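You operate a simulated robot arm through the tools that you are given. There is no shell and no other tool.

Carry out the task below with a simulated robot arm. There is one attempt and no reset: what you move stays moved.

## Task
Drain the tray, press the whey out of the tagged slab and cover it.
Fine: draw the bung and stand it in its cup, let the tray run dry first, lean the pressing board on both halves, board back, lay the slab cloth on the slab. Set down upright: tray bung.
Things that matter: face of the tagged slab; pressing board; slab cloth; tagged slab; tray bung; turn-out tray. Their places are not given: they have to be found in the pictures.

It is judged by the outcome, as a careful person would: the job done as asked, and still so three seconds after it is handed in. It fails if anything else is knocked over, pushed out of place, dropped, spilled or broken. A push-on lid holds only when it is set on centred and level and pressed home; a screw cap is set on level and turned clockwise until tight. Flat cloth is picked up by pressing the open fingertips on it (5 to 10 N) and closing them slowly along it; thin cloth reads only 2 to 8 mm in the jaws.

## Robot
A 7-joint arm with a two-finger parallel gripper, fixed in place. Base frame: the origin is on the floor under the middle of its stand, x ahead of it, y to its left, z up; the work surface is at about z = 80.5. Lengths are in cm, angles in rad, forces in N, time in s.
With the tool pointing down near the work surface it reaches from about 42 to 92 cm from the base axis. Its first joint turns from -2.496 to 2.496 rad. Payload 3 kg.
Tool frame: the origin (TCP) lies between the finger pads and is the grasp point; the fingertips stand 3 cm ahead of it; z points along the fingers, y is the line along which they close. Largest opening 9.4 cm; finger width 2.8, thickness 1; the body of the gripper, 5 by 9.6 cm, starts 5.5 cm behind the TCP.
Orientation is told as [roll, pitch, yaw] about the base's x, y, z axes, in that order, counted from this pose: with the fingers straight down and closing along the base's y, the tool's x points along the base's -x, its y along +y and its z along -z.

## Interface
- The arm moves only by the tool jog_arm. Its argument "rows" is a list of rows, each a list of 3 entries, a list of its own where there are three numbers: the shift along the base's x, y, z in cm, then the turn, a rotation vector about the base's x, y, z in rad, then the closure in counts, from 0 (fully open) to 255 (shut). In form: [[[tx, ty, tz], [ax, ay, az], jaw], ...]. A call has 1 to 20 rows; each row shifts and turns the commanded pose from where the row before left it. A row lasts 0.2 s, in which the tool goes at most 5 cm and 0.15 rad; a call with a longer step from one row to the next is refused whole, and so is a gripper value outside its range. Where a pose cannot be reached the arm comes as near as it can. A force on the tool above 40 N (or 10 N above the force at the start of the call, whichever is more), or a blocked arm, ends the call early, and 0.2 s more pass. The fingers move at their own pace (about 7.2 cm/s each) and stop on an object; they squeeze with about 42 N. The grip force told is the motor's: it shows also when the fingers shut on nothing. Time passes only in rows, and 0.2 s behind the last, so rows that do not move let the fingers close. It gives the time, the measured TCP pose, the force on the tool (base axes), the opening and the grip force at its end, in the units of the frame above (readings bear some noise), with the torque about the TCP (base axes, N m) and any sound that the robot's microphone picked up.
- Cameras (640 x 400 px; columns grow to the right, rows downward): "scene" is fixed at [5.66, 50.69, 141.56]; the picture's right is [-0.00, -1.00, 0.00], its down [-0.84, 0.00, -0.55] and it looks along [0.55, -0.00, -0.84] (base axes); focal length 222 px, centre (320, 200). "wrist" rides on the gripper at [7.6, 1.4, -10.3] in the tool frame; the picture's right is [-0.18, 0.98, 0.00], its down [-0.75, -0.14, -0.64] and it looks along [-0.63, -0.12, 0.77] (tool axes); focal length 243 px, centre (320, 200).
- snapshot(camera): a new picture of that camera. It takes no simulated time.
- point_at(camera, pixels): there is no depth. For up to 12 entries [column, row, z] of the newest picture of that camera ("zoom" is the newest enlarged one), the place [x, y] in the base frame at which the ray of that pixel passes the height z, good to about 0.2 cm, but the place of the scene camera against the robot may be out by one fixed shift of up to 1.8 cm in any direction. It takes no simulated time.
- inspect(camera, box): a new picture of the part [left, top, right, bottom] of that camera's present view, enlarged. It takes no simulated time.
- job_done(): hands the job in; it is judged then, once.

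Leave the gripper open and the arm clear of the work at the hand-in unless told otherwise.

The tools are called by a JSON object that holds its "api" and its "payload". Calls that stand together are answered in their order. jog_arm: Moves the arm, as the interface text tells. Its arguments: {"type":"object","properties":{"rows":{"type":"array","items":{"type":"array"}}},"required":["rows"]} The other tools are called the same way: snapshot (camera) takes a picture; point_at (camera, pixels) gives the place at which the rays of pixels pass given heights; inspect (camera, box) takes an enlarged picture of a part of a camera's view; job_done () hands the job in.

At the start:

```text
t: 0.0
eef_pos: [58.76, 31.5, 109.43]
tool_rot: [0.0, 0.0, -0.001]
contact_force: [-0.4, -0.5, -0.4]
moment: [0.01, 0.0, 0.04]
gripper_width: 9.4
gripper_force: 0.0
```

scene: 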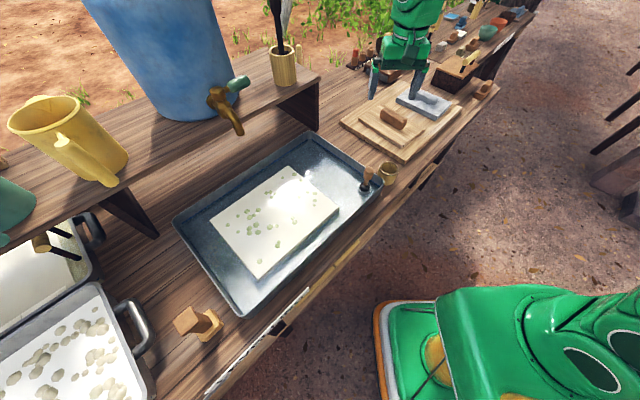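
wrist: 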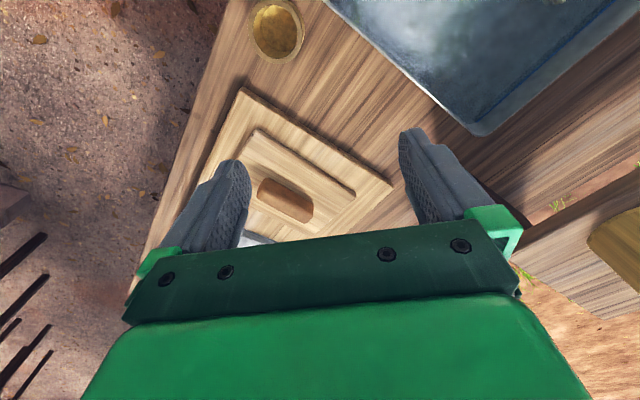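

I start by looking more closely at the tray, bung, cup, pressing board and cloth in the scene view.

{"api": "inspect", "payload": {"camera": "scene", "box": [160, 120, 420, 330]}}

{"api": "inspect", "payload": {"camera": "scene", "box": [330, 60, 510, 200]}}

{"api": "inspect", "payload": {"camera": "scene", "box": [0, 200, 260, 400]}}

```text
1.90 times, centred on (290, 225) of scene
```

zoom: 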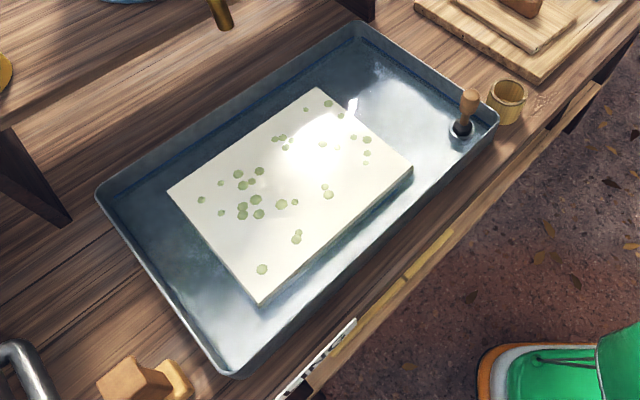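

```text
2.86 times, centred on (420, 130) of scene
```

zoom: 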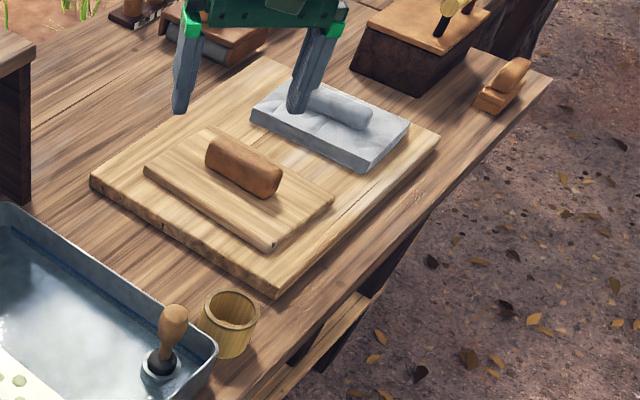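

```text
2.00 times, centred on (130, 300) of scene
```

zoom: 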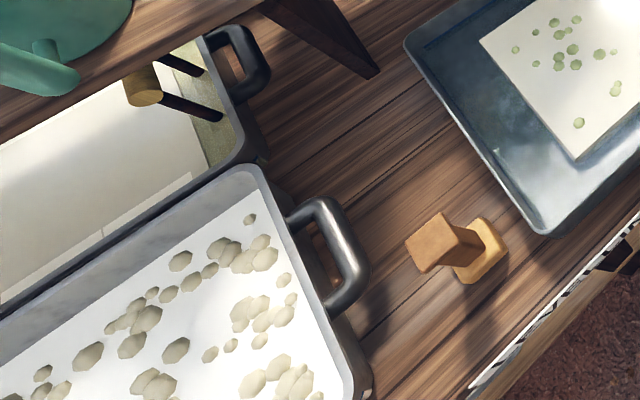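

I see the tray with one slab, the bung at about (367,180), the cup at (388,173), a wooden board with a brown handle at (393,118) and a grey item with a ridge at (425,103). I look closer at these and at the rest of the bench for the cloth and the tag.

{"api": "inspect", "payload": {"camera": "scene", "box": [380, 70, 470, 130]}}

{"api": "inspect", "payload": {"camera": "scene", "box": [420, 0, 560, 100]}}

{"api": "inspect", "payload": {"camera": "scene", "box": [200, 240, 340, 340]}}

{"api": "inspect", "payload": {"camera": "wrist", "box": [120, 0, 520, 260]}}

```text
6.67 times, centred on (425, 100) of scene
```

zoom: 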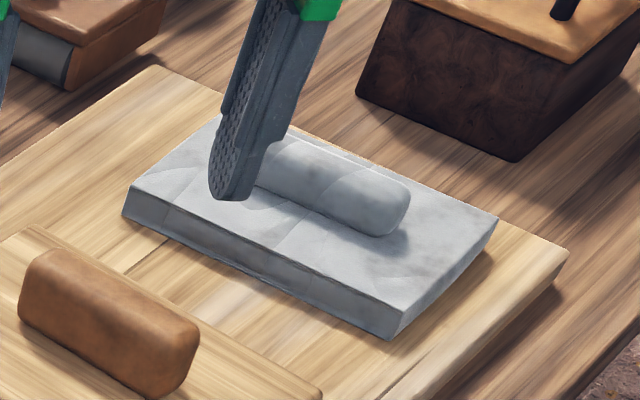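

```text
4.00 times, centred on (490, 50) of scene
```

zoom: 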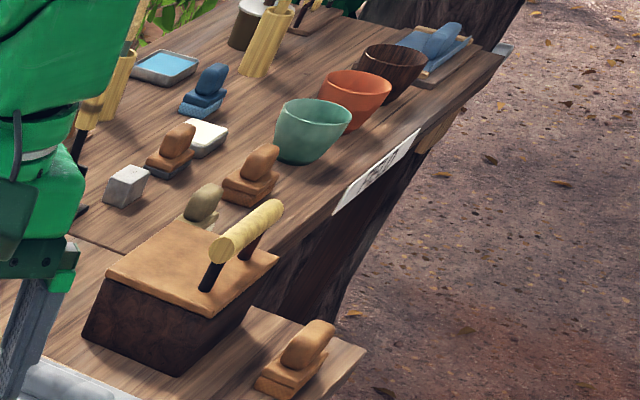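

```text
4.00 times, centred on (270, 290) of scene
```

zoom: 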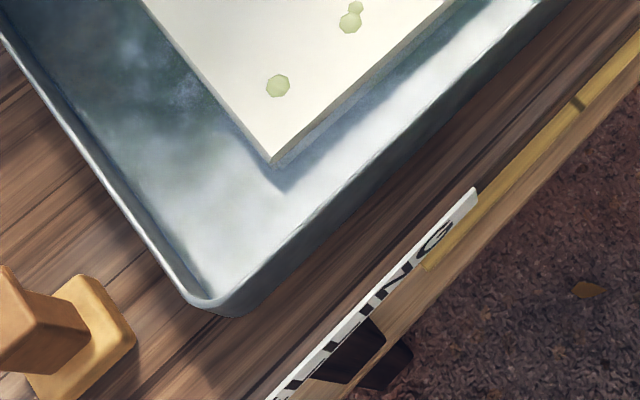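

```text
1.54 times, centred on (320, 130) of wrist
```

zoom: 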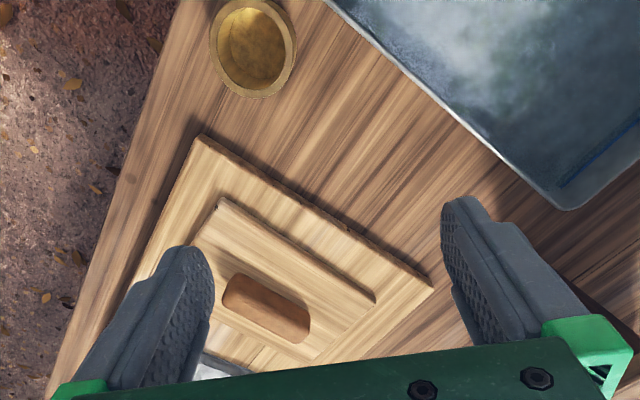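

The grey item with creases and a ridge may be the folded cloth, but I need to see it better. I first get rough positions from the scene picture.

{"api": "snapshot", "payload": {"camera": "scene"}}

{"api": "point_at", "payload": {"camera": "scene", "pixels": [[367, 172, 87], [388, 168, 85], [388, 180, 80.5], [393, 117, 84.5], [425, 102, 84], [312, 131, 84], [172, 220, 84], [238, 318, 84], [382, 180, 84], [290, 167, 83], [340, 210, 83], [258, 278, 83]]}}

{"api": "point_at", "payload": {"camera": "scene", "pixels": [[208, 225, 83], [340, 125, 80.5], [405, 160, 80.5], [463, 105, 80.5], [395, 70, 80.5], [380, 114, 82], [435, 140, 82], [196, 320, 84], [275, 55, 110], [230, 130, 100], [100, 290, 88], [90, 220, 88]]}}

```text
taken
```

scene: 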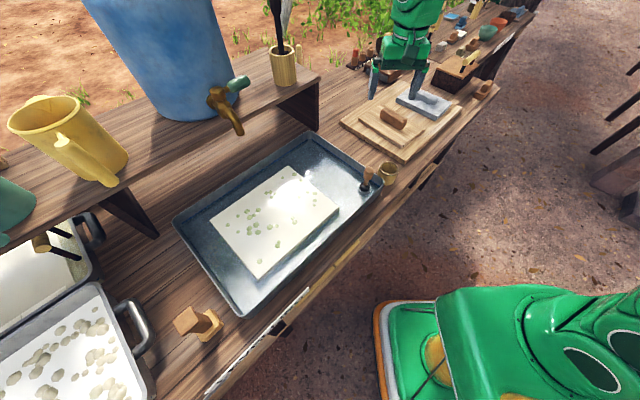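

```text
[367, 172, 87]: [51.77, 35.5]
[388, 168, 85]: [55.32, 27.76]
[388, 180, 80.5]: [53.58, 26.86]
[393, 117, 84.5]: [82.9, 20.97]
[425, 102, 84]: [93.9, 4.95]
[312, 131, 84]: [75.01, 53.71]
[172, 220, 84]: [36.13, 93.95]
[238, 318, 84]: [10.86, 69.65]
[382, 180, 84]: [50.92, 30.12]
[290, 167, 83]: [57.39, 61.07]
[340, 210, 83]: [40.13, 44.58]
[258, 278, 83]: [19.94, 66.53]
```

```text
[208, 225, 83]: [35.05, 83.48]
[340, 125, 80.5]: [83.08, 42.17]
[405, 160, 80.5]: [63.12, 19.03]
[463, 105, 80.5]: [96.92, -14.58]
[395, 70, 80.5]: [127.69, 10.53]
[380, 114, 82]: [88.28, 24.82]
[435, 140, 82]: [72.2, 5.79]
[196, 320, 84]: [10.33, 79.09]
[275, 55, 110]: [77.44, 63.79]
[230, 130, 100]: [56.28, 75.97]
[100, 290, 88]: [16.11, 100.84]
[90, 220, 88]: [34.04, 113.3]
```

Bench runs diagonally. I check the same things with the wrist camera, which is more precise.

{"api": "point_at", "payload": {"camera": "wrist", "pixels": [[278, 30, 85], [278, 30, 80.5], [285, 200, 85], [242, 90, 81.5], [393, 184, 81.5], [258, 132, 83], [355, 193, 83], [480, 135, 84], [235, 200, 83], [330, 0, 84]]}}

{"api": "jog_arm", "payload": {"rows": [[[-3, -3, 0], [0, 0, 0], 0], [[-3, -3, 0], [0, 0, 0], 0], [[-3, -3, 0], [0, 0, 0], 0]]}}

{"api": "snapshot", "payload": {"camera": "wrist"}}

{"api": "snapshot", "payload": {"camera": "scene"}}

```text
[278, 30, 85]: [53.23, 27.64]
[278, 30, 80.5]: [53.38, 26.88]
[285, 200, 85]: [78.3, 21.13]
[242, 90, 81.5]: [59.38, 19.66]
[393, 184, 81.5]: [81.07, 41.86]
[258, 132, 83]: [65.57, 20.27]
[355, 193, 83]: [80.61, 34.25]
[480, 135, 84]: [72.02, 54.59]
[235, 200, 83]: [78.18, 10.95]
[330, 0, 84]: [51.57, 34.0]
```

```text
t: 0.8
eef_pos: [49.73, 22.43, 109.34]
tool_rot: [0.001, -0.002, 0.003]
contact_force: [-0.1, 0.9, -0.4]
moment: [-0.02, 0.01, -0.01]
gripper_width: 9.4
gripper_force: 0.1
```

```text
taken
```

wrist: 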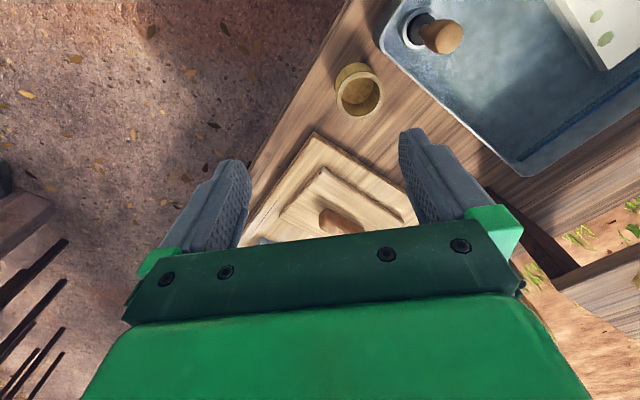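

```text
taken
```

scene: 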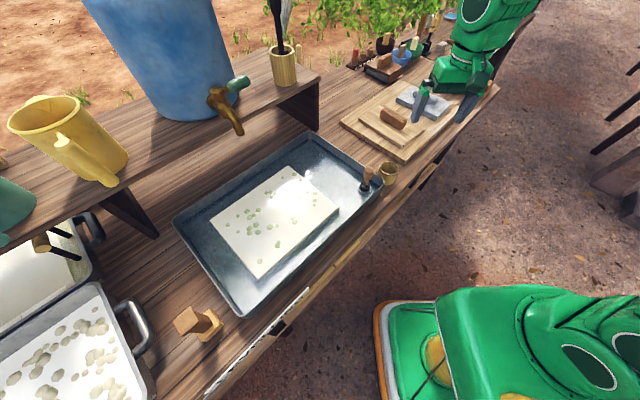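

The wrist camera sees things best just ahead of the fingers. I move over the wooden board to look at the pressing board and the grey item.

{"api": "jog_arm", "payload": {"rows": [[[4, -2, 0], [0, 0, 0], 0], [[4, -2, 0], [0, 0, 0], 0], [[4, -2, 0], [0, 0, 0], 0], [[4, -2, 0], [0, 0, 0], 0], [[4, -2, 0], [0, 0, 0], 0], [[4, -2, 0], [0, 0, 0], 0], [[4, 0, 0], [0, 0, 0], 0]]}}

{"api": "snapshot", "payload": {"camera": "wrist"}}

{"api": "inspect", "payload": {"camera": "wrist", "box": [160, 0, 560, 250]}}

```text
t: 2.4
eef_pos: [77.81, 10.5, 109.29]
tool_rot: [-0.001, 0.0, 0.002]
contact_force: [-0.2, 0.3, 0.9]
moment: [0.01, -0.02, 0.01]
gripper_width: 9.39
gripper_force: 0.1
```

```text
taken
```

wrist: 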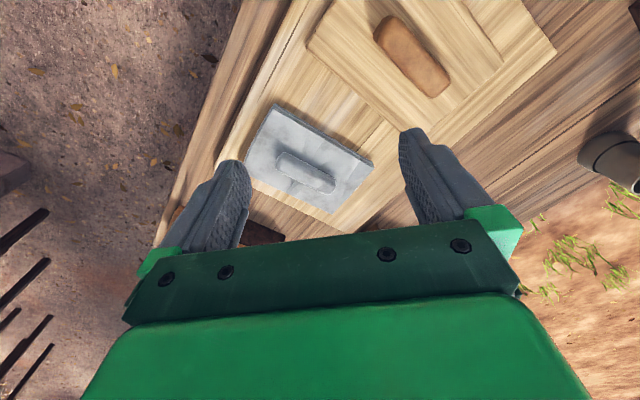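

```text
1.60 times, centred on (360, 125) of wrist
```

zoom: 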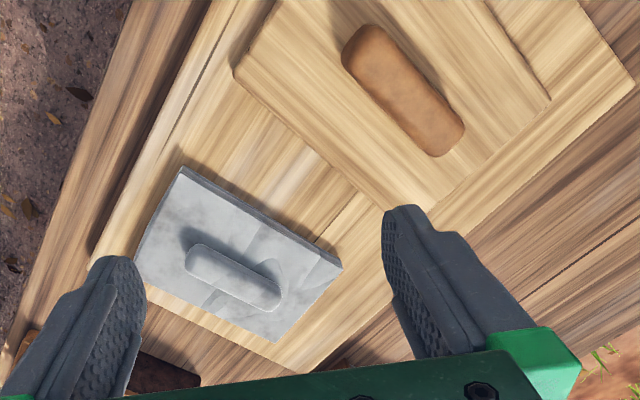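

The grey item looks like folded white cloth with a rolled ridge to hold, on the same wooden board as the pressing board. I measure both.

{"api": "point_at", "payload": {"camera": "wrist", "pixels": [[276, 103, 84], [374, 162, 84], [333, 213, 84], [245, 176, 84], [278, 158, 86], [334, 188, 86], [380, 22, 87], [445, 90, 87], [307, 42, 84.5], [401, 128, 84.5], [503, 62, 84.5], [555, 52, 82.5]]}}

{"api": "inspect", "payload": {"camera": "wrist", "box": [220, 80, 400, 230]}}

{"api": "inspect", "payload": {"camera": "wrist", "box": [220, 0, 580, 150]}}

```text
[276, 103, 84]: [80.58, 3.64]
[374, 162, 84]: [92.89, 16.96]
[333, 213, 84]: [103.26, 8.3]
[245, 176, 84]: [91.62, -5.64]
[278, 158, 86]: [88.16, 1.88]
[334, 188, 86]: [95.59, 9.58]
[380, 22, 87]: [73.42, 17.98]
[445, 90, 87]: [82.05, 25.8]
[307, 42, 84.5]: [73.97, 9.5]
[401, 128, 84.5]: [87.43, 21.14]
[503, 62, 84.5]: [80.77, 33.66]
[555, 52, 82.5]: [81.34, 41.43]
```

```text
2.67 times, centred on (310, 155) of wrist
```

zoom: 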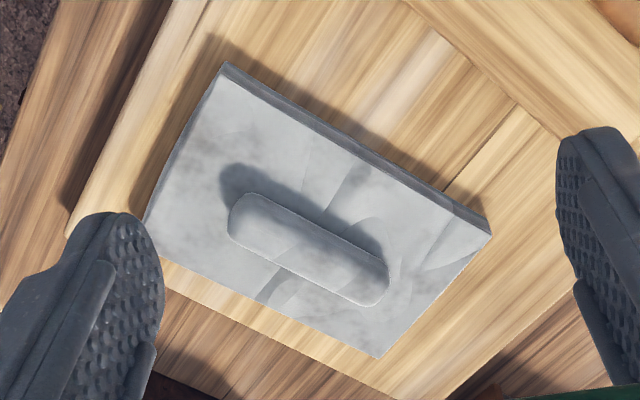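

```text
1.78 times, centred on (400, 75) of wrist
```

zoom: 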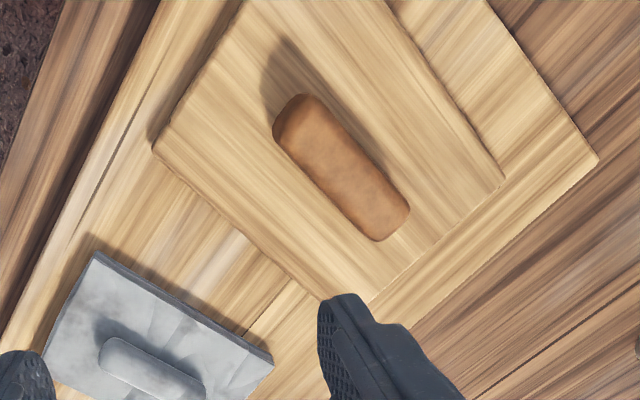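

Next I survey the tray and the left part of the bench with the wrist camera, for the tag and any other cloth.

{"api": "jog_arm", "payload": {"rows": [[[-4, 2, 0.5], [0, 0, 0], 0], [[-4, 2, 0.5], [0, 0, 0], 0], [[-4, 2.5, 0.5], [0, 0, 0], 0], [[-4, 2.5, 0.5], [0, 0, 0], 0], [[-4, 3, 0], [0, 0, 0], 0], [[-4, 3, 0], [0, 0, 0], 0], [[-4, 3, 0], [0, 0, 0], 0], [[-3, 4, 0], [0, 0, 0], 0], [[-2, 4, 0], [0, 0, 0], 0], [[0, 4, 0], [0, 0, 0], 0], [[0, 4, 0], [0, 0, 0], 0]]}}

{"api": "snapshot", "payload": {"camera": "wrist"}}

{"api": "snapshot", "payload": {"camera": "scene"}}

```text
t: 4.8
eef_pos: [45.05, 44.64, 111.26]
tool_rot: [0.002, -0.001, -0.001]
contact_force: [0.0, -0.1, 0.6]
moment: [0.01, -0.02, -0.02]
gripper_width: 9.41
gripper_force: 0.0
```

```text
taken
```

wrist: 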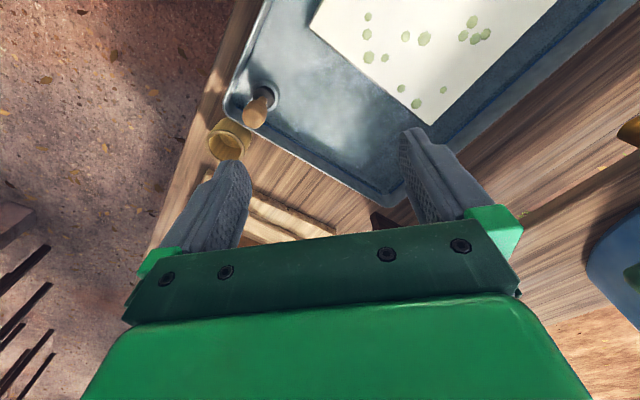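

```text
taken
```

scene: 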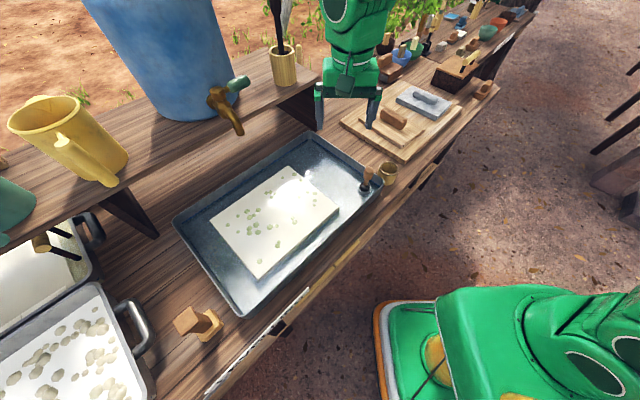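

The bung is at about (258,107) and the cup at (228,140) in the wrist view. I note these positions, then turn the wrist to look left along the bench.

{"api": "point_at", "payload": {"camera": "wrist", "pixels": [[254, 112, 90], [267, 95, 83], [230, 138, 85], [230, 160, 80.5], [228, 95, 84.5], [385, 205, 84.5], [310, 22, 84], [436, 124, 84]]}}

{"api": "inspect", "payload": {"camera": "wrist", "box": [190, 60, 310, 180]}}

{"api": "jog_arm", "payload": {"rows": [[[-2, 1, 0.5], [0, 0, 0.14], 0], [[-2, 1, 0.5], [0, 0, 0.14], 0], [[-2, 1, 0.5], [0, 0, 0.14], 0], [[-2, 1, 0.5], [0, 0, 0.14], 0], [[-2, 1, 0.5], [0, 0, 0.14], 0], [[-2, 1, 0.5], [0, 0, 0.14], 0]]}}

{"api": "snapshot", "payload": {"camera": "wrist"}}

```text
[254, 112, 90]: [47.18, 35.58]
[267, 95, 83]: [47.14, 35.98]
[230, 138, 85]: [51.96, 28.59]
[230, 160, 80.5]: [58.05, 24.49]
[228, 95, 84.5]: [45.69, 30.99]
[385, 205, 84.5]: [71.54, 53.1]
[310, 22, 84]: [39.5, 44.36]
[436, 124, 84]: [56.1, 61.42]
```

```text
3.33 times, centred on (250, 120) of wrist
```

zoom: 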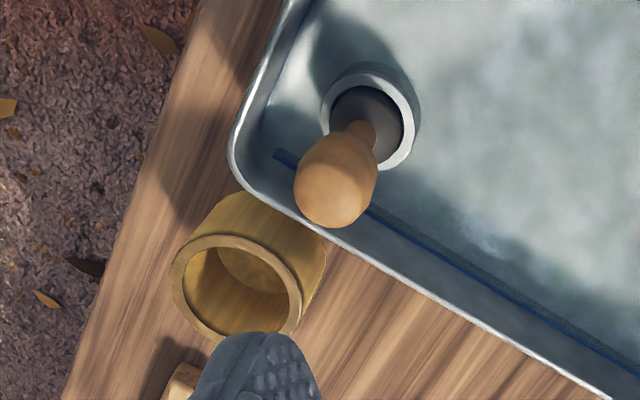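

```text
t: 6.2
eef_pos: [32.74, 50.52, 114.21]
tool_rot: [0.001, -0.001, 0.844]
contact_force: [-0.1, 0.3, -0.5]
moment: [0.04, 0.01, 0.0]
gripper_width: 9.42
gripper_force: 0.0
```

```text
taken
```

wrist: 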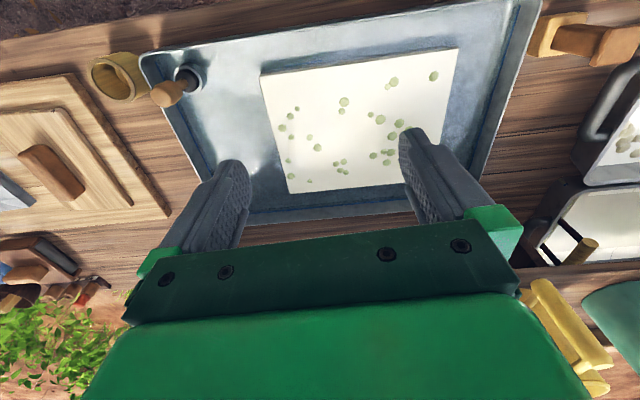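

I go further left to look at the vats and the things beyond.

{"api": "jog_arm", "payload": {"rows": [[[-3, 2, 0], [0, 0, 0.1], 0], [[-3, 2, 0], [0, 0, 0.1], 0], [[-3, 2, 0], [0, 0, 0.1], 0], [[-3, 3, 0], [0, 0, 0], 0], [[-3, 3, 0], [0, 0, 0], 0], [[-3, 3, 0], [0, 0, 0], 0], [[-2, 3, 0], [0, 0, 0], 0]]}}

{"api": "snapshot", "payload": {"camera": "wrist"}}

{"api": "snapshot", "payload": {"camera": "scene"}}

```text
t: 7.8
eef_pos: [12.68, 68.7, 114.23]
tool_rot: [0.0, 0.001, 1.142]
contact_force: [0.6, 0.4, 0.8]
moment: [0.0, 0.0, 0.01]
gripper_width: 9.43
gripper_force: 0.1
```

```text
taken
```

wrist: 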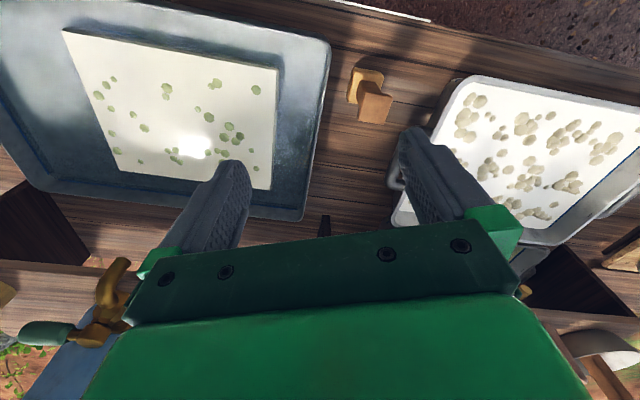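

```text
taken
```

scene: 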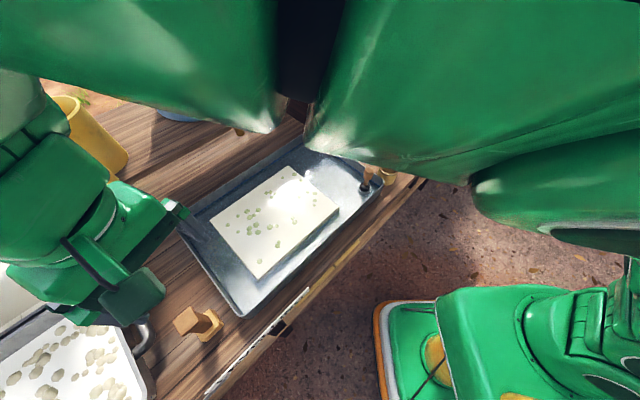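

I look closer at this view and further to the left.

{"api": "inspect", "payload": {"camera": "wrist", "box": [320, 0, 640, 240]}}

{"api": "inspect", "payload": {"camera": "wrist", "box": [0, 0, 340, 220]}}

{"api": "jog_arm", "payload": {"rows": [[[-3, 1, 0], [0, 0, 0.12], 0], [[-3, 1, 0], [0, 0, 0.12], 0], [[-3, 1, 0], [0, 0, 0.12], 0], [[-3, 1, 0], [0, 0, 0.12], 0], [[-3, 1, 0], [0, 0, 0], 0], [[-3, 1, 0], [0, 0, 0], 0]]}}

{"api": "snapshot", "payload": {"camera": "wrist"}}

```text
1.67 times, centred on (480, 120) of wrist
```

zoom: 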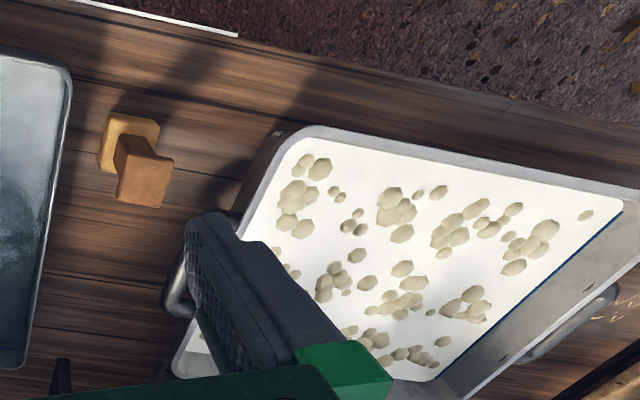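

```text
1.82 times, centred on (170, 110) of wrist
```

zoom: 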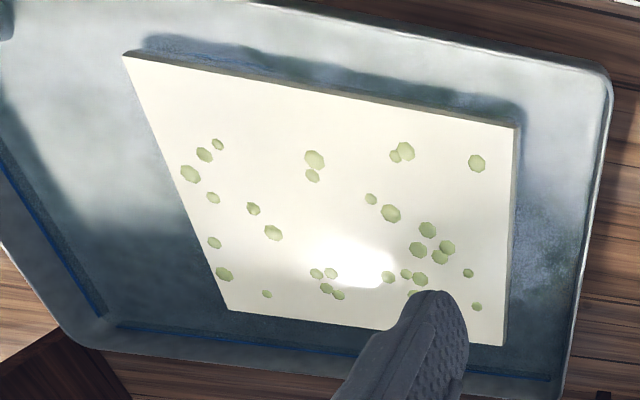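

```text
t: 9.2
eef_pos: [-5.44, 74.43, 114.56]
tool_rot: [-0.001, 0.0, 1.622]
contact_force: [0.8, 0.7, -1.1]
moment: [-0.04, 0.01, -0.01]
gripper_width: 9.42
gripper_force: 0.2
```

```text
taken
```

wrist: 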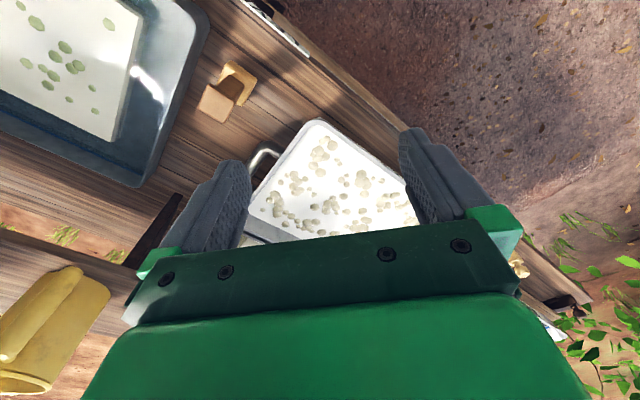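

Only vats at this end and no loose cloth. I return to the right and check the far-right part of the bench before deciding which thing is the cloth.

{"api": "jog_arm", "payload": {"rows": [[[4, -1, 0], [0, 0, -0.14], 0], [[4, -2, 0], [0, 0, -0.14], 0], [[4, -2, 0], [0, 0, -0.14], 0], [[4, -2, 0], [0, 0, -0.14], 0], [[4, -2, 0], [0, 0, -0.14], 0], [[4, -2, 0], [0, 0, -0.14], 0], [[4, -2, 0], [0, 0, -0.14], 0], [[4, -2, 0], [0, 0, -0.14], 0], [[4, -2.5, 0], [0, 0, -0.14], 0], [[3.5, -3, 0], [0, 0, -0.14], 0], [[3.5, -3, 0], [0, 0, -0.14], 0], [[3, -4, 0], [0, 0, -0.082], 0], [[3, -4, 0], [0, 0, 0], 0], [[3, -4, 0], [0, 0, 0], 0], [[3, -4, 0], [0, 0, 0], 0], [[3, -4, 0], [0, 0, 0], 0], [[3, -4, 0], [0, 0, 0], 0], [[3, -4, 0], [0, 0, 0], 0], [[3, -4, 0], [0, 0, 0], 0], [[3, -4, 0], [0, 0, 0], 0]]}}

{"api": "snapshot", "payload": {"camera": "wrist"}}

{"api": "snapshot", "payload": {"camera": "scene"}}

```text
t: 13.4
eef_pos: [64.69, 15.17, 114.48]
tool_rot: [-0.001, 0.001, -0.001]
contact_force: [0.2, -0.1, -0.3]
moment: [0.0, -0.03, 0.0]
gripper_width: 9.4
gripper_force: 0.0
```

```text
taken
```

wrist: 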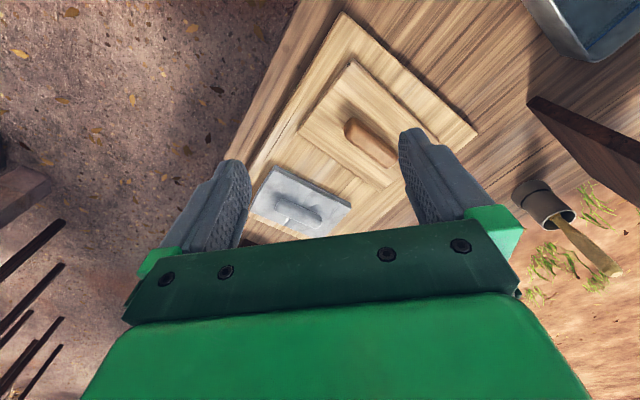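

```text
taken
```

scene: 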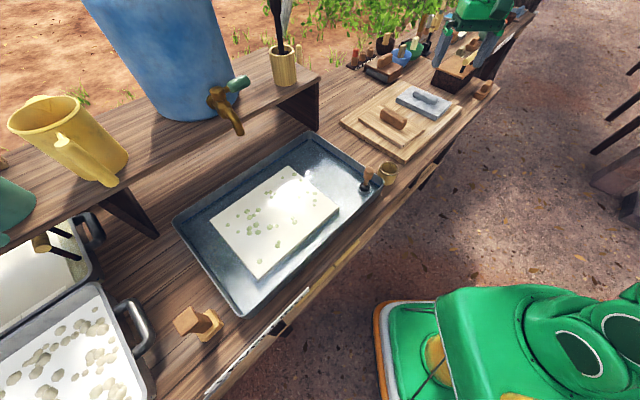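

{"api": "inspect", "payload": {"camera": "scene", "box": [340, 20, 500, 130]}}

{"api": "inspect", "payload": {"camera": "scene", "box": [0, 180, 160, 300]}}

{"api": "inspect", "payload": {"camera": "scene", "box": [205, 155, 345, 245]}}

{"api": "point_at", "payload": {"camera": "wrist", "pixels": [[348, 122, 86], [395, 162, 86], [352, 62, 84], [300, 129, 84], [390, 186, 84], [275, 167, 84], [350, 206, 84], [285, 207, 86], [318, 222, 86], [341, 13, 82.5], [478, 133, 82.5]]}}

```text
3.64 times, centred on (420, 75) of scene
```

zoom: 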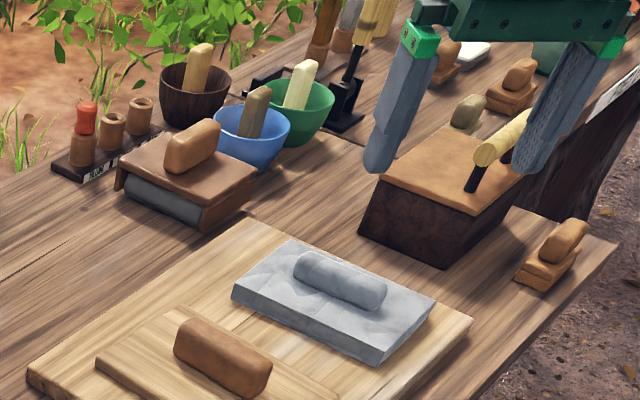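

```text
3.33 times, centred on (80, 240) of scene
```

zoom: 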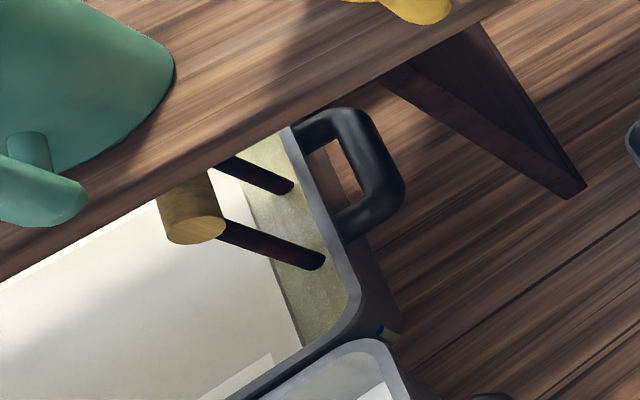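

```text
4.44 times, centred on (275, 200) of scene
```

zoom: 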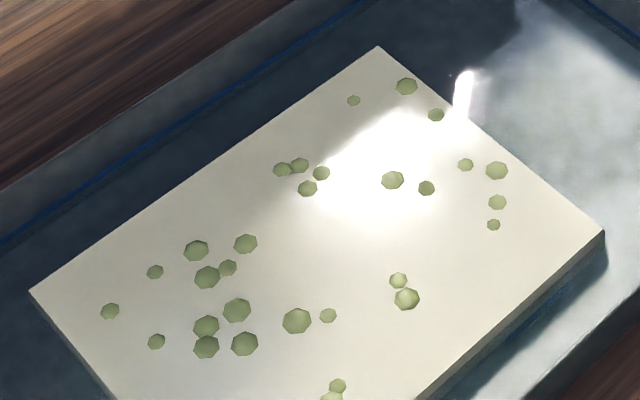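

```text
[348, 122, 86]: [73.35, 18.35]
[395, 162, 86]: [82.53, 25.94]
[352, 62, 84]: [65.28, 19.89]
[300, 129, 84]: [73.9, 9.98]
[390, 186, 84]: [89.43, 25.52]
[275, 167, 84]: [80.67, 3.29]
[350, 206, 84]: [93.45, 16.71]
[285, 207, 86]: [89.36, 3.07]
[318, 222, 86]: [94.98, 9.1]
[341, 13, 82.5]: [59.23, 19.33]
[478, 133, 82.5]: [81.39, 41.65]
```

Measurements so far: the pressing board is centred near (77.5,22) with its handle along about 41°, top near z 86; the cloth pad's ridge is near (92,6). Now I go over the bung and the cup to measure them exactly.

{"api": "jog_arm", "payload": {"rows": [[[-4, 3, -1], [0, 0, 0], 0], [[-4, 3, -1], [0, 0, 0], 0], [[-4, 3, -1], [0, 0, 0], 0], [[-4, 3, -1], [0, 0, 0], 0], [[-3, 3, -1], [0, 0, 0], 0], [[-1.7, 3, -1], [0, 0, 0], 0], [[0, 1.8, -1], [0, 0, 0], 0]]}}

{"api": "snapshot", "payload": {"camera": "wrist"}}

```text
refused: row 1 steps farther than a row can; nothing moved
```

```text
taken
```

wrist: 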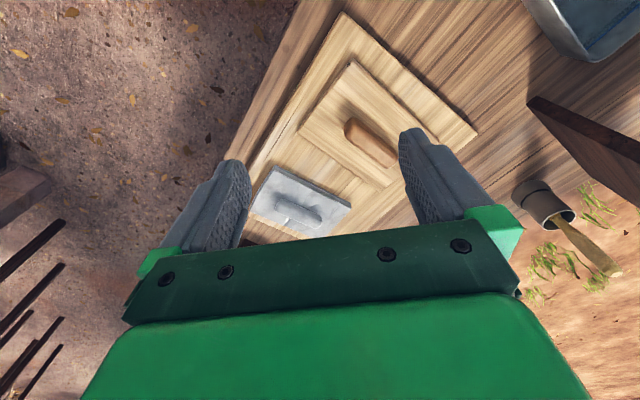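

The first step was over 5 cm, so nothing moved. I repeat with shorter steps.

{"api": "jog_arm", "payload": {"rows": [[[-3.5, 3, -0.8], [0, 0, 0], 0], [[-3.5, 3, -0.8], [0, 0, 0], 0], [[-3.5, 3, -0.8], [0, 0, 0], 0], [[-3.5, 3, -0.8], [0, 0, 0], 0], [[-3, 3, -0.8], [0, 0, 0], 0], [[-3, 3, -0.8], [0, 0, 0], 0], [[-0.7, 2.8, -0.8], [0, 0, 0], 0]]}}

{"api": "snapshot", "payload": {"camera": "wrist"}}

```text
t: 15.0
eef_pos: [44.14, 35.74, 108.72]
tool_rot: [-0.002, 0.002, -0.001]
contact_force: [-0.7, 0.1, 0.5]
moment: [0.0, 0.0, -0.04]
gripper_width: 9.41
gripper_force: 0.1
```

```text
taken
```

wrist: 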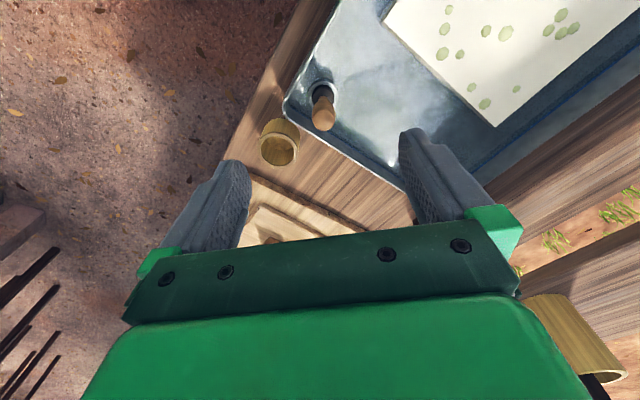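

{"api": "inspect", "payload": {"camera": "wrist", "box": [240, 60, 400, 180]}}

```text
3.33 times, centred on (320, 120) of wrist
```

zoom: 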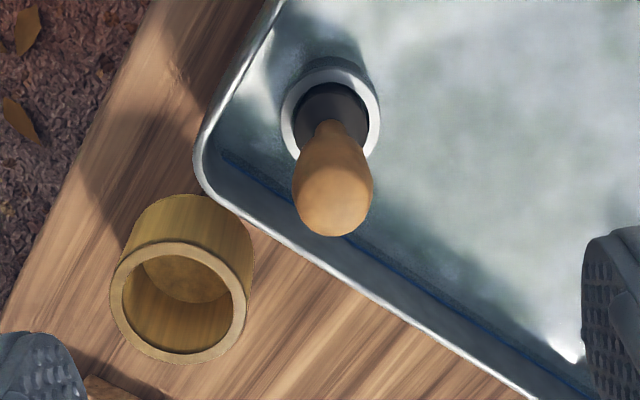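

{"api": "point_at", "payload": {"camera": "zoom", "pixels": [[333, 200, 90], [333, 200, 88], [333, 115, 84], [333, 115, 83], [333, 115, 82], [180, 302, 86], [180, 302, 85], [190, 268, 81], [112, 302, 86], [247, 302, 86], [180, 240, 86], [180, 362, 86]]}}

{"api": "jog_arm", "payload": {"rows": [[[2, -1, -2], [0, 0, 0.14], 0], [[2, -1, -2], [0, 0, 0.14], 0], [[2, -1, -2], [0, 0, 0.14], 0], [[1, 0, -1], [0, 0, 0.14], 0], [[0, 0, 0], [0, 0, 0.14], 0]]}}

{"api": "snapshot", "payload": {"camera": "wrist"}}

```text
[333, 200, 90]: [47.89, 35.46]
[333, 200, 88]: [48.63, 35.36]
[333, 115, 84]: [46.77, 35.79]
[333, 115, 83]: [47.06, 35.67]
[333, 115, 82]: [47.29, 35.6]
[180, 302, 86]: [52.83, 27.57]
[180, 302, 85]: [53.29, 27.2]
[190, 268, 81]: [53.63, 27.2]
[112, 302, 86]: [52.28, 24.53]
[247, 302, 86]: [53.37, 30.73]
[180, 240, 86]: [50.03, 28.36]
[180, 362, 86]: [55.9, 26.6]
```

```text
t: 16.2
eef_pos: [51.11, 32.85, 101.7]
tool_rot: [0.001, 0.0, 0.702]
contact_force: [0.3, -0.2, 0.8]
moment: [0.03, -0.03, 0.03]
gripper_width: 9.41
gripper_force: 0.0
```

```text
taken
```

wrist: 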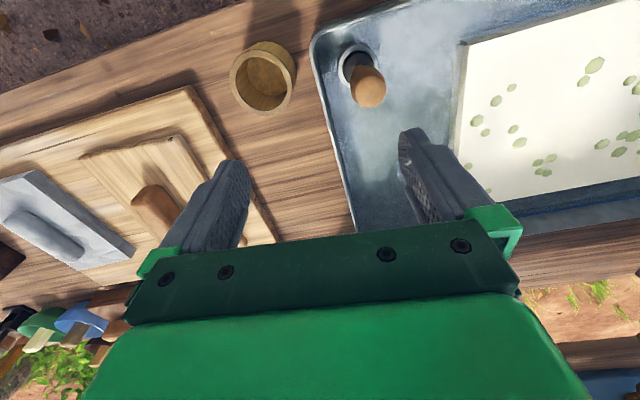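

{"api": "inspect", "payload": {"camera": "wrist", "box": [220, 20, 420, 170]}}

```text
2.67 times, centred on (320, 95) of wrist
```

zoom: 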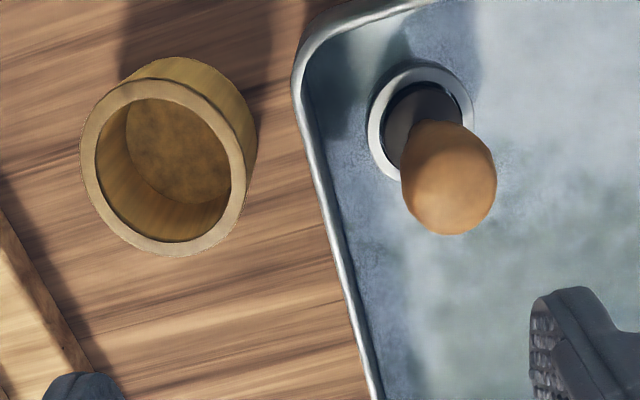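

{"api": "point_at", "payload": {"camera": "zoom", "pixels": [[449, 178, 90], [449, 178, 88], [420, 122, 84], [420, 122, 82], [165, 165, 86], [165, 165, 85], [80, 165, 86], [250, 165, 86], [165, 78, 86], [165, 253, 86], [180, 150, 81], [180, 150, 82]]}}

```text
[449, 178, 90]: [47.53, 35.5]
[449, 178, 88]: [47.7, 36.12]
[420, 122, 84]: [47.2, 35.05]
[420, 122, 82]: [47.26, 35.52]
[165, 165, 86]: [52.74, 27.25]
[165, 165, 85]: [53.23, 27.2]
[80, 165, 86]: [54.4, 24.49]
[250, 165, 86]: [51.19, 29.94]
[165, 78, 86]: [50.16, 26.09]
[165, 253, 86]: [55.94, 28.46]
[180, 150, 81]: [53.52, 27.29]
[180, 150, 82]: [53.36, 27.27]
```

Both views agree: bung axis at about (47.4,35.5), knob centre near z 90; cup centre at (53.3,27.2), rim near z 85. I go over the knob with the fingers open and look before closing.

{"api": "jog_arm", "payload": {"rows": [[[-1.85, 1.35, -1], [0, 0, 0], 0], [[-1.85, 1.3, -1.5], [0, 0, 0], 0], [[0, 0, -2], [0, 0, 0], 0], [[0, 0, -2], [0, 0, 0], 0], [[0, 0, 0], [0, 0, 0], 0]]}}

{"api": "snapshot", "payload": {"camera": "wrist"}}

{"api": "snapshot", "payload": {"camera": "scene"}}

```text
t: 17.4
eef_pos: [47.44, 35.68, 95.26]
tool_rot: [0.0, 0.003, 0.7]
contact_force: [-1.1, 0.8, 0.7]
moment: [-0.03, -0.02, 0.02]
gripper_width: 9.38
gripper_force: 0.0
```

```text
taken
```

wrist: 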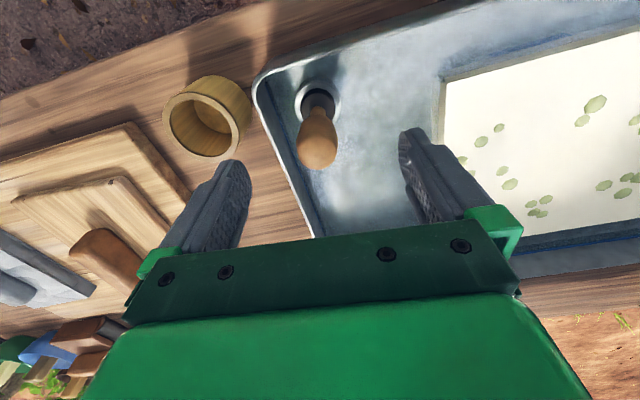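

```text
taken
```

scene: 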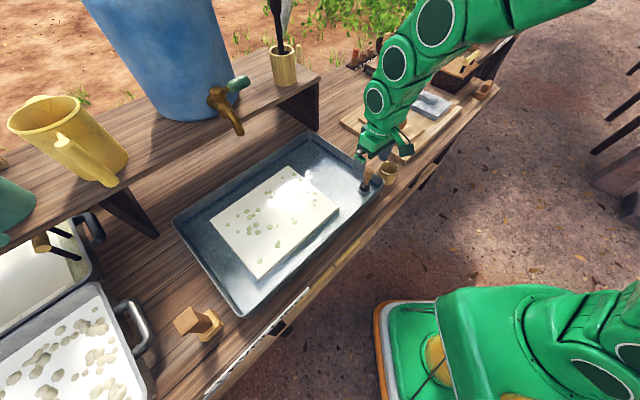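

{"api": "point_at", "payload": {"camera": "wrist", "pixels": [[317, 148, 90.5], [317, 142, 89.5], [317, 142, 88.5], [313, 110, 85], [318, 103, 82]]}}

{"api": "inspect", "payload": {"camera": "wrist", "box": [220, 60, 420, 200]}}

```text
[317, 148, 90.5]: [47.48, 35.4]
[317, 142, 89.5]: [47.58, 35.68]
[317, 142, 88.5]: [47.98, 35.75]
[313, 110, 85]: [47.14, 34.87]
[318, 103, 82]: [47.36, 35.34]
```

```text
2.86 times, centred on (320, 130) of wrist
```

zoom: 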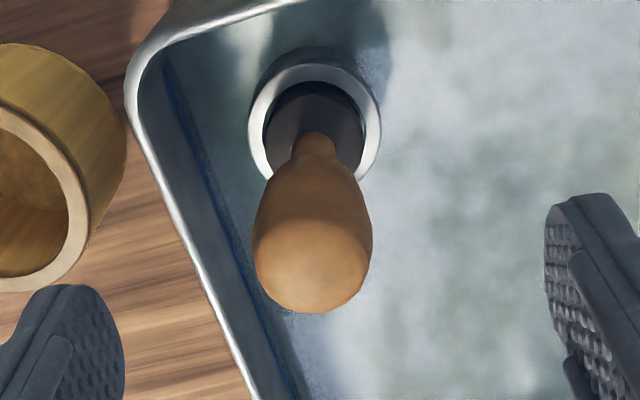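

The knob lies between the fingers, axis at about (47.4,35.45). I lower by 5.5 cm and close on it.

{"api": "jog_arm", "payload": {"rows": [[[0, -0.1, -2], [0, 0, 0], 0], [[0, -0.1, -2], [0, 0, 0], 0], [[0, 0, -1.5], [0, 0, 0], 0], [[0, 0, 0], [0, 0, 0], 0]]}}

{"api": "jog_arm", "payload": {"rows": [[[0, 0, 0], [0, 0, 0], 120], [[0, 0, 0], [0, 0, 0], 160], [[0, 0, 0], [0, 0, 0], 200], [[0, 0, 0], [0, 0, 0], 255], [[0, 0, 0], [0, 0, 0], 255]]}}

{"api": "snapshot", "payload": {"camera": "wrist"}}

```text
t: 18.4
eef_pos: [47.44, 35.32, 89.82]
tool_rot: [-0.002, -0.001, 0.701]
contact_force: [-0.1, 0.0, 0.9]
moment: [-0.02, 0.0, 0.05]
gripper_width: 9.39
gripper_force: 0.0
```

```text
t: 19.6
eef_pos: [47.28, 35.23, 89.97]
tool_rot: [0.0, -0.002, 0.7]
contact_force: [-1.1, 0.5, -0.5]
moment: [0.0, 0.02, 0.01]
gripper_width: 2.86
gripper_force: 41.9
```

```text
taken
```

wrist: 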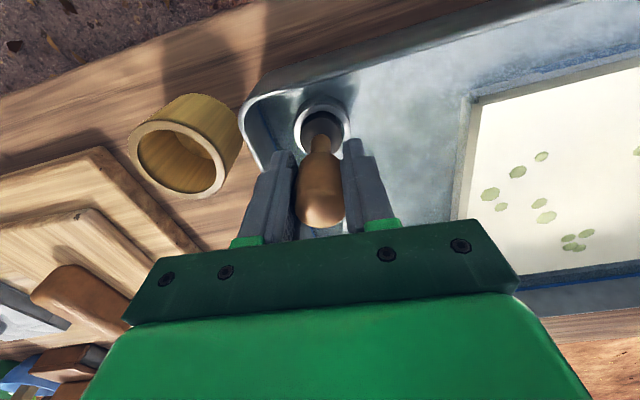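

The fingers hold the knob (opening 2.86, 42 N). I draw it slowly straight up.

{"api": "jog_arm", "payload": {"rows": [[[0, 0, 0.4], [0, 0, 0], 255], [[0, 0, 0.4], [0, 0, 0], 255], [[0, 0, 0.4], [0, 0, 0], 255], [[0, 0, 0.4], [0, 0, 0], 255], [[0, 0, 0.4], [0, 0, 0], 255]]}}

{"api": "snapshot", "payload": {"camera": "wrist"}}

```text
t: 20.8
eef_pos: [47.46, 35.32, 91.76]
tool_rot: [-0.001, 0.001, 0.7]
contact_force: [-1.0, 1.4, -1.3]
moment: [-0.07, 0.0, 0.01]
gripper_width: 2.86
gripper_force: 42.1
```

```text
taken
```

wrist: 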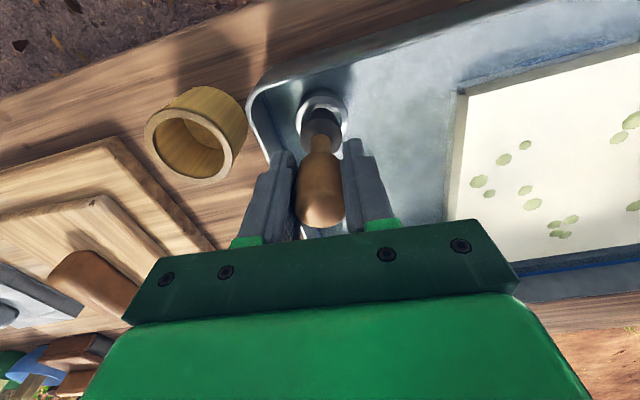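

The bung is rising in the fingers. I lift further until it is well clear of the ring and the cup's rim.

{"api": "jog_arm", "payload": {"rows": [[[0, 0, 1], [0, 0, 0], 255], [[0, 0, 1], [0, 0, 0], 255], [[0, 0, 1.5], [0, 0, 0], 255], [[0, 0, 1.5], [0, 0, 0], 255], [[0, 0, 1.5], [0, 0, 0], 255], [[0, 0, 1.5], [0, 0, 0], 255], [[0, 0, 0], [0, 0, 0], 255]]}}

{"api": "snapshot", "payload": {"camera": "wrist"}}

{"api": "snapshot", "payload": {"camera": "scene"}}

```text
t: 22.4
eef_pos: [47.38, 35.18, 99.85]
tool_rot: [0.0, 0.0, 0.697]
contact_force: [0.2, 0.9, -0.7]
moment: [0.01, -0.02, 0.01]
gripper_width: 2.84
gripper_force: 42.6
```

```text
taken
```

wrist: 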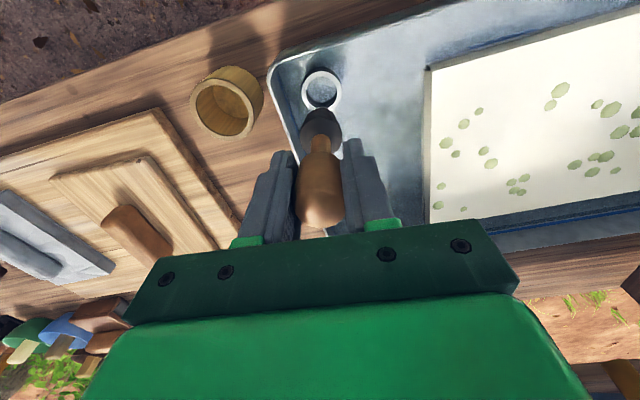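

```text
taken
```

scene: 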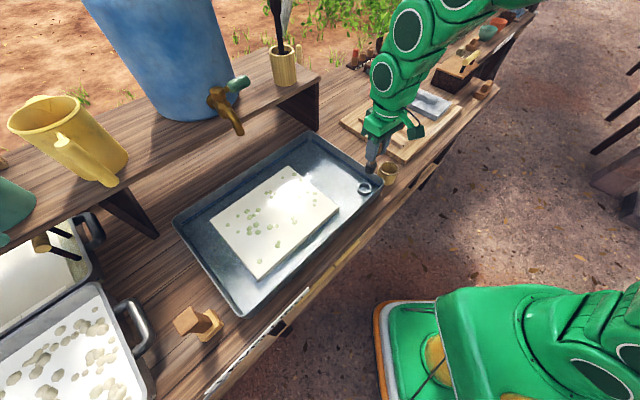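

The bung is clear and hangs straight. I check where the plug's lower end hangs and re-measure the cup from here.

{"api": "inspect", "payload": {"camera": "wrist", "box": [180, 40, 420, 240]}}

{"api": "point_at", "payload": {"camera": "wrist", "pixels": [[322, 128, 92], [322, 125, 91], [321, 90, 82], [226, 103, 85], [230, 98, 81]]}}

```text
2.00 times, centred on (300, 140) of wrist
```

zoom: 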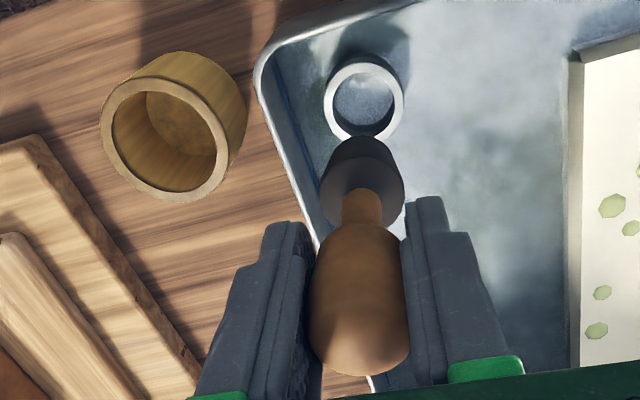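

```text
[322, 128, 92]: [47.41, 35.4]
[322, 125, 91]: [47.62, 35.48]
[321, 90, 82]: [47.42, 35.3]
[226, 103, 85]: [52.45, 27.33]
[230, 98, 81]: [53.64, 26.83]
```

{"api": "point_at", "payload": {"camera": "zoom", "pixels": [[164, 138, 85], [164, 138, 85.5], [101, 138, 85], [228, 138, 85], [164, 76, 85], [164, 200, 85], [363, 100, 82], [362, 165, 90.5], [362, 190, 93], [182, 124, 81]]}}

```text
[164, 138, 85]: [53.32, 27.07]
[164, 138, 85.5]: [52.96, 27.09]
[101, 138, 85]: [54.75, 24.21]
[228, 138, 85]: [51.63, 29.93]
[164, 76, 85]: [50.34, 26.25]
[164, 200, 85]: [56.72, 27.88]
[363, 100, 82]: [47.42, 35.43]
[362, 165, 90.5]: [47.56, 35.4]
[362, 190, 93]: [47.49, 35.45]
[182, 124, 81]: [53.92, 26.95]
```

Cup centre is about (53.3,27.1); the bung hangs about (0.1,0.2) off the TCP. I carry it over the cup at this height and look.

{"api": "jog_arm", "payload": {"rows": [[[1.5, -2.1, 0], [0, 0, 0], 255], [[1.5, -2.1, 0], [0, 0, 0], 255], [[1.5, -2.1, 0], [0, 0, 0], 255], [[1.3, -1.98, 0], [0, 0, 0], 255], [[0, 0, 0], [0, 0, 0], 255]]}}

{"api": "inspect", "payload": {"camera": "wrist", "box": [200, 20, 440, 240]}}

{"api": "snapshot", "payload": {"camera": "scene"}}

```text
t: 23.6
eef_pos: [53.13, 27.11, 99.79]
tool_rot: [-0.001, -0.002, 0.702]
contact_force: [0.9, -1.1, -0.7]
moment: [0.02, 0.01, -0.01]
gripper_width: 2.88
gripper_force: 42.2
```

```text
1.82 times, centred on (320, 130) of wrist
```

zoom: 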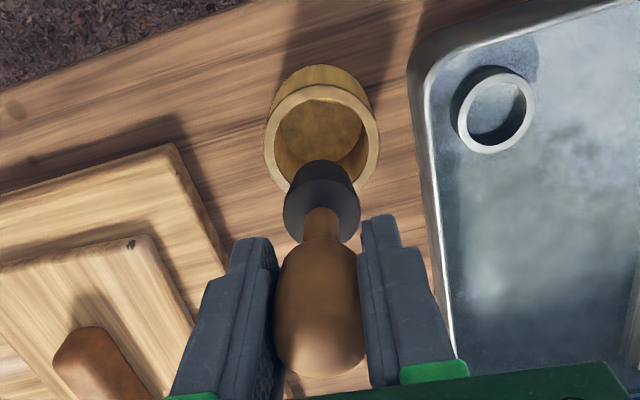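

```text
taken
```

scene: 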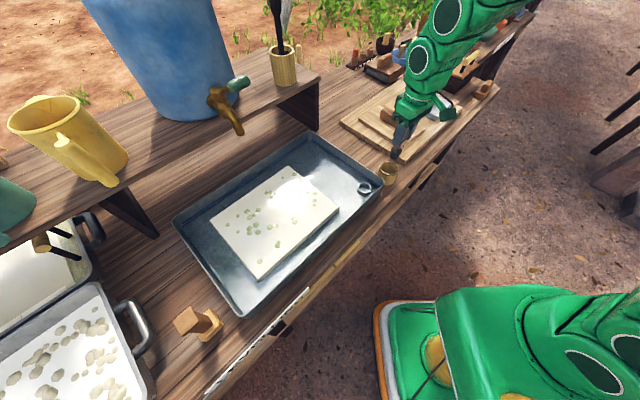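

{"api": "point_at", "payload": {"camera": "zoom", "pixels": [[321, 141, 85], [264, 141, 85], [379, 141, 85], [321, 85, 85], [321, 197, 85], [320, 130, 81], [322, 178, 91], [322, 185, 92], [322, 207, 94]]}}

```text
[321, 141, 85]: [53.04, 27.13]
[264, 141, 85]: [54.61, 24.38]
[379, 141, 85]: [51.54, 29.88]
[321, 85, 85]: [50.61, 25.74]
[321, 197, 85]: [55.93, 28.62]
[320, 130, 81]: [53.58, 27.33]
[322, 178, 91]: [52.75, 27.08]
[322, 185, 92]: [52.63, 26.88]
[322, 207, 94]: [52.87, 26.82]
```

The plug is over the cup's mouth, within about 0.2 cm of its centre. I lower it into the cup, first partway, then look.

{"api": "jog_arm", "payload": {"rows": [[[0, 0, -1.5], [0, 0, 0], 255], [[0, 0, -1.5], [0, 0, 0], 255], [[0, 0, -1], [0, 0, 0], 255], [[0, 0, -1], [0, 0, 0], 255], [[0, 0, -0.5], [0, 0, 0], 255], [[0, 0, 0], [0, 0, 0], 255]]}}

{"api": "inspect", "payload": {"camera": "wrist", "box": [200, 20, 440, 240]}}

{"api": "inspect", "payload": {"camera": "scene", "box": [350, 130, 430, 200]}}

```text
t: 25.0
eef_pos: [53.03, 26.95, 94.22]
tool_rot: [0.0, 0.0, 0.699]
contact_force: [-0.5, 0.0, -0.9]
moment: [0.02, -0.03, -0.02]
gripper_width: 2.87
gripper_force: 41.9
```

```text
1.82 times, centred on (320, 130) of wrist
```

zoom: 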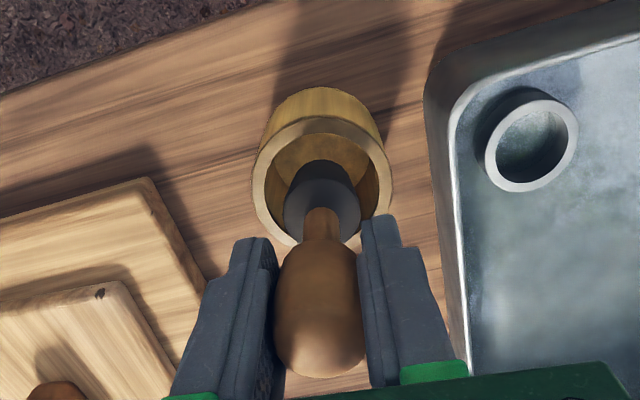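

```text
5.71 times, centred on (390, 165) of scene
```

zoom: 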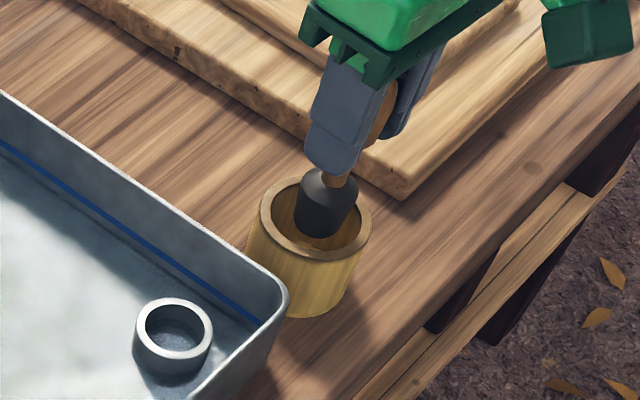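

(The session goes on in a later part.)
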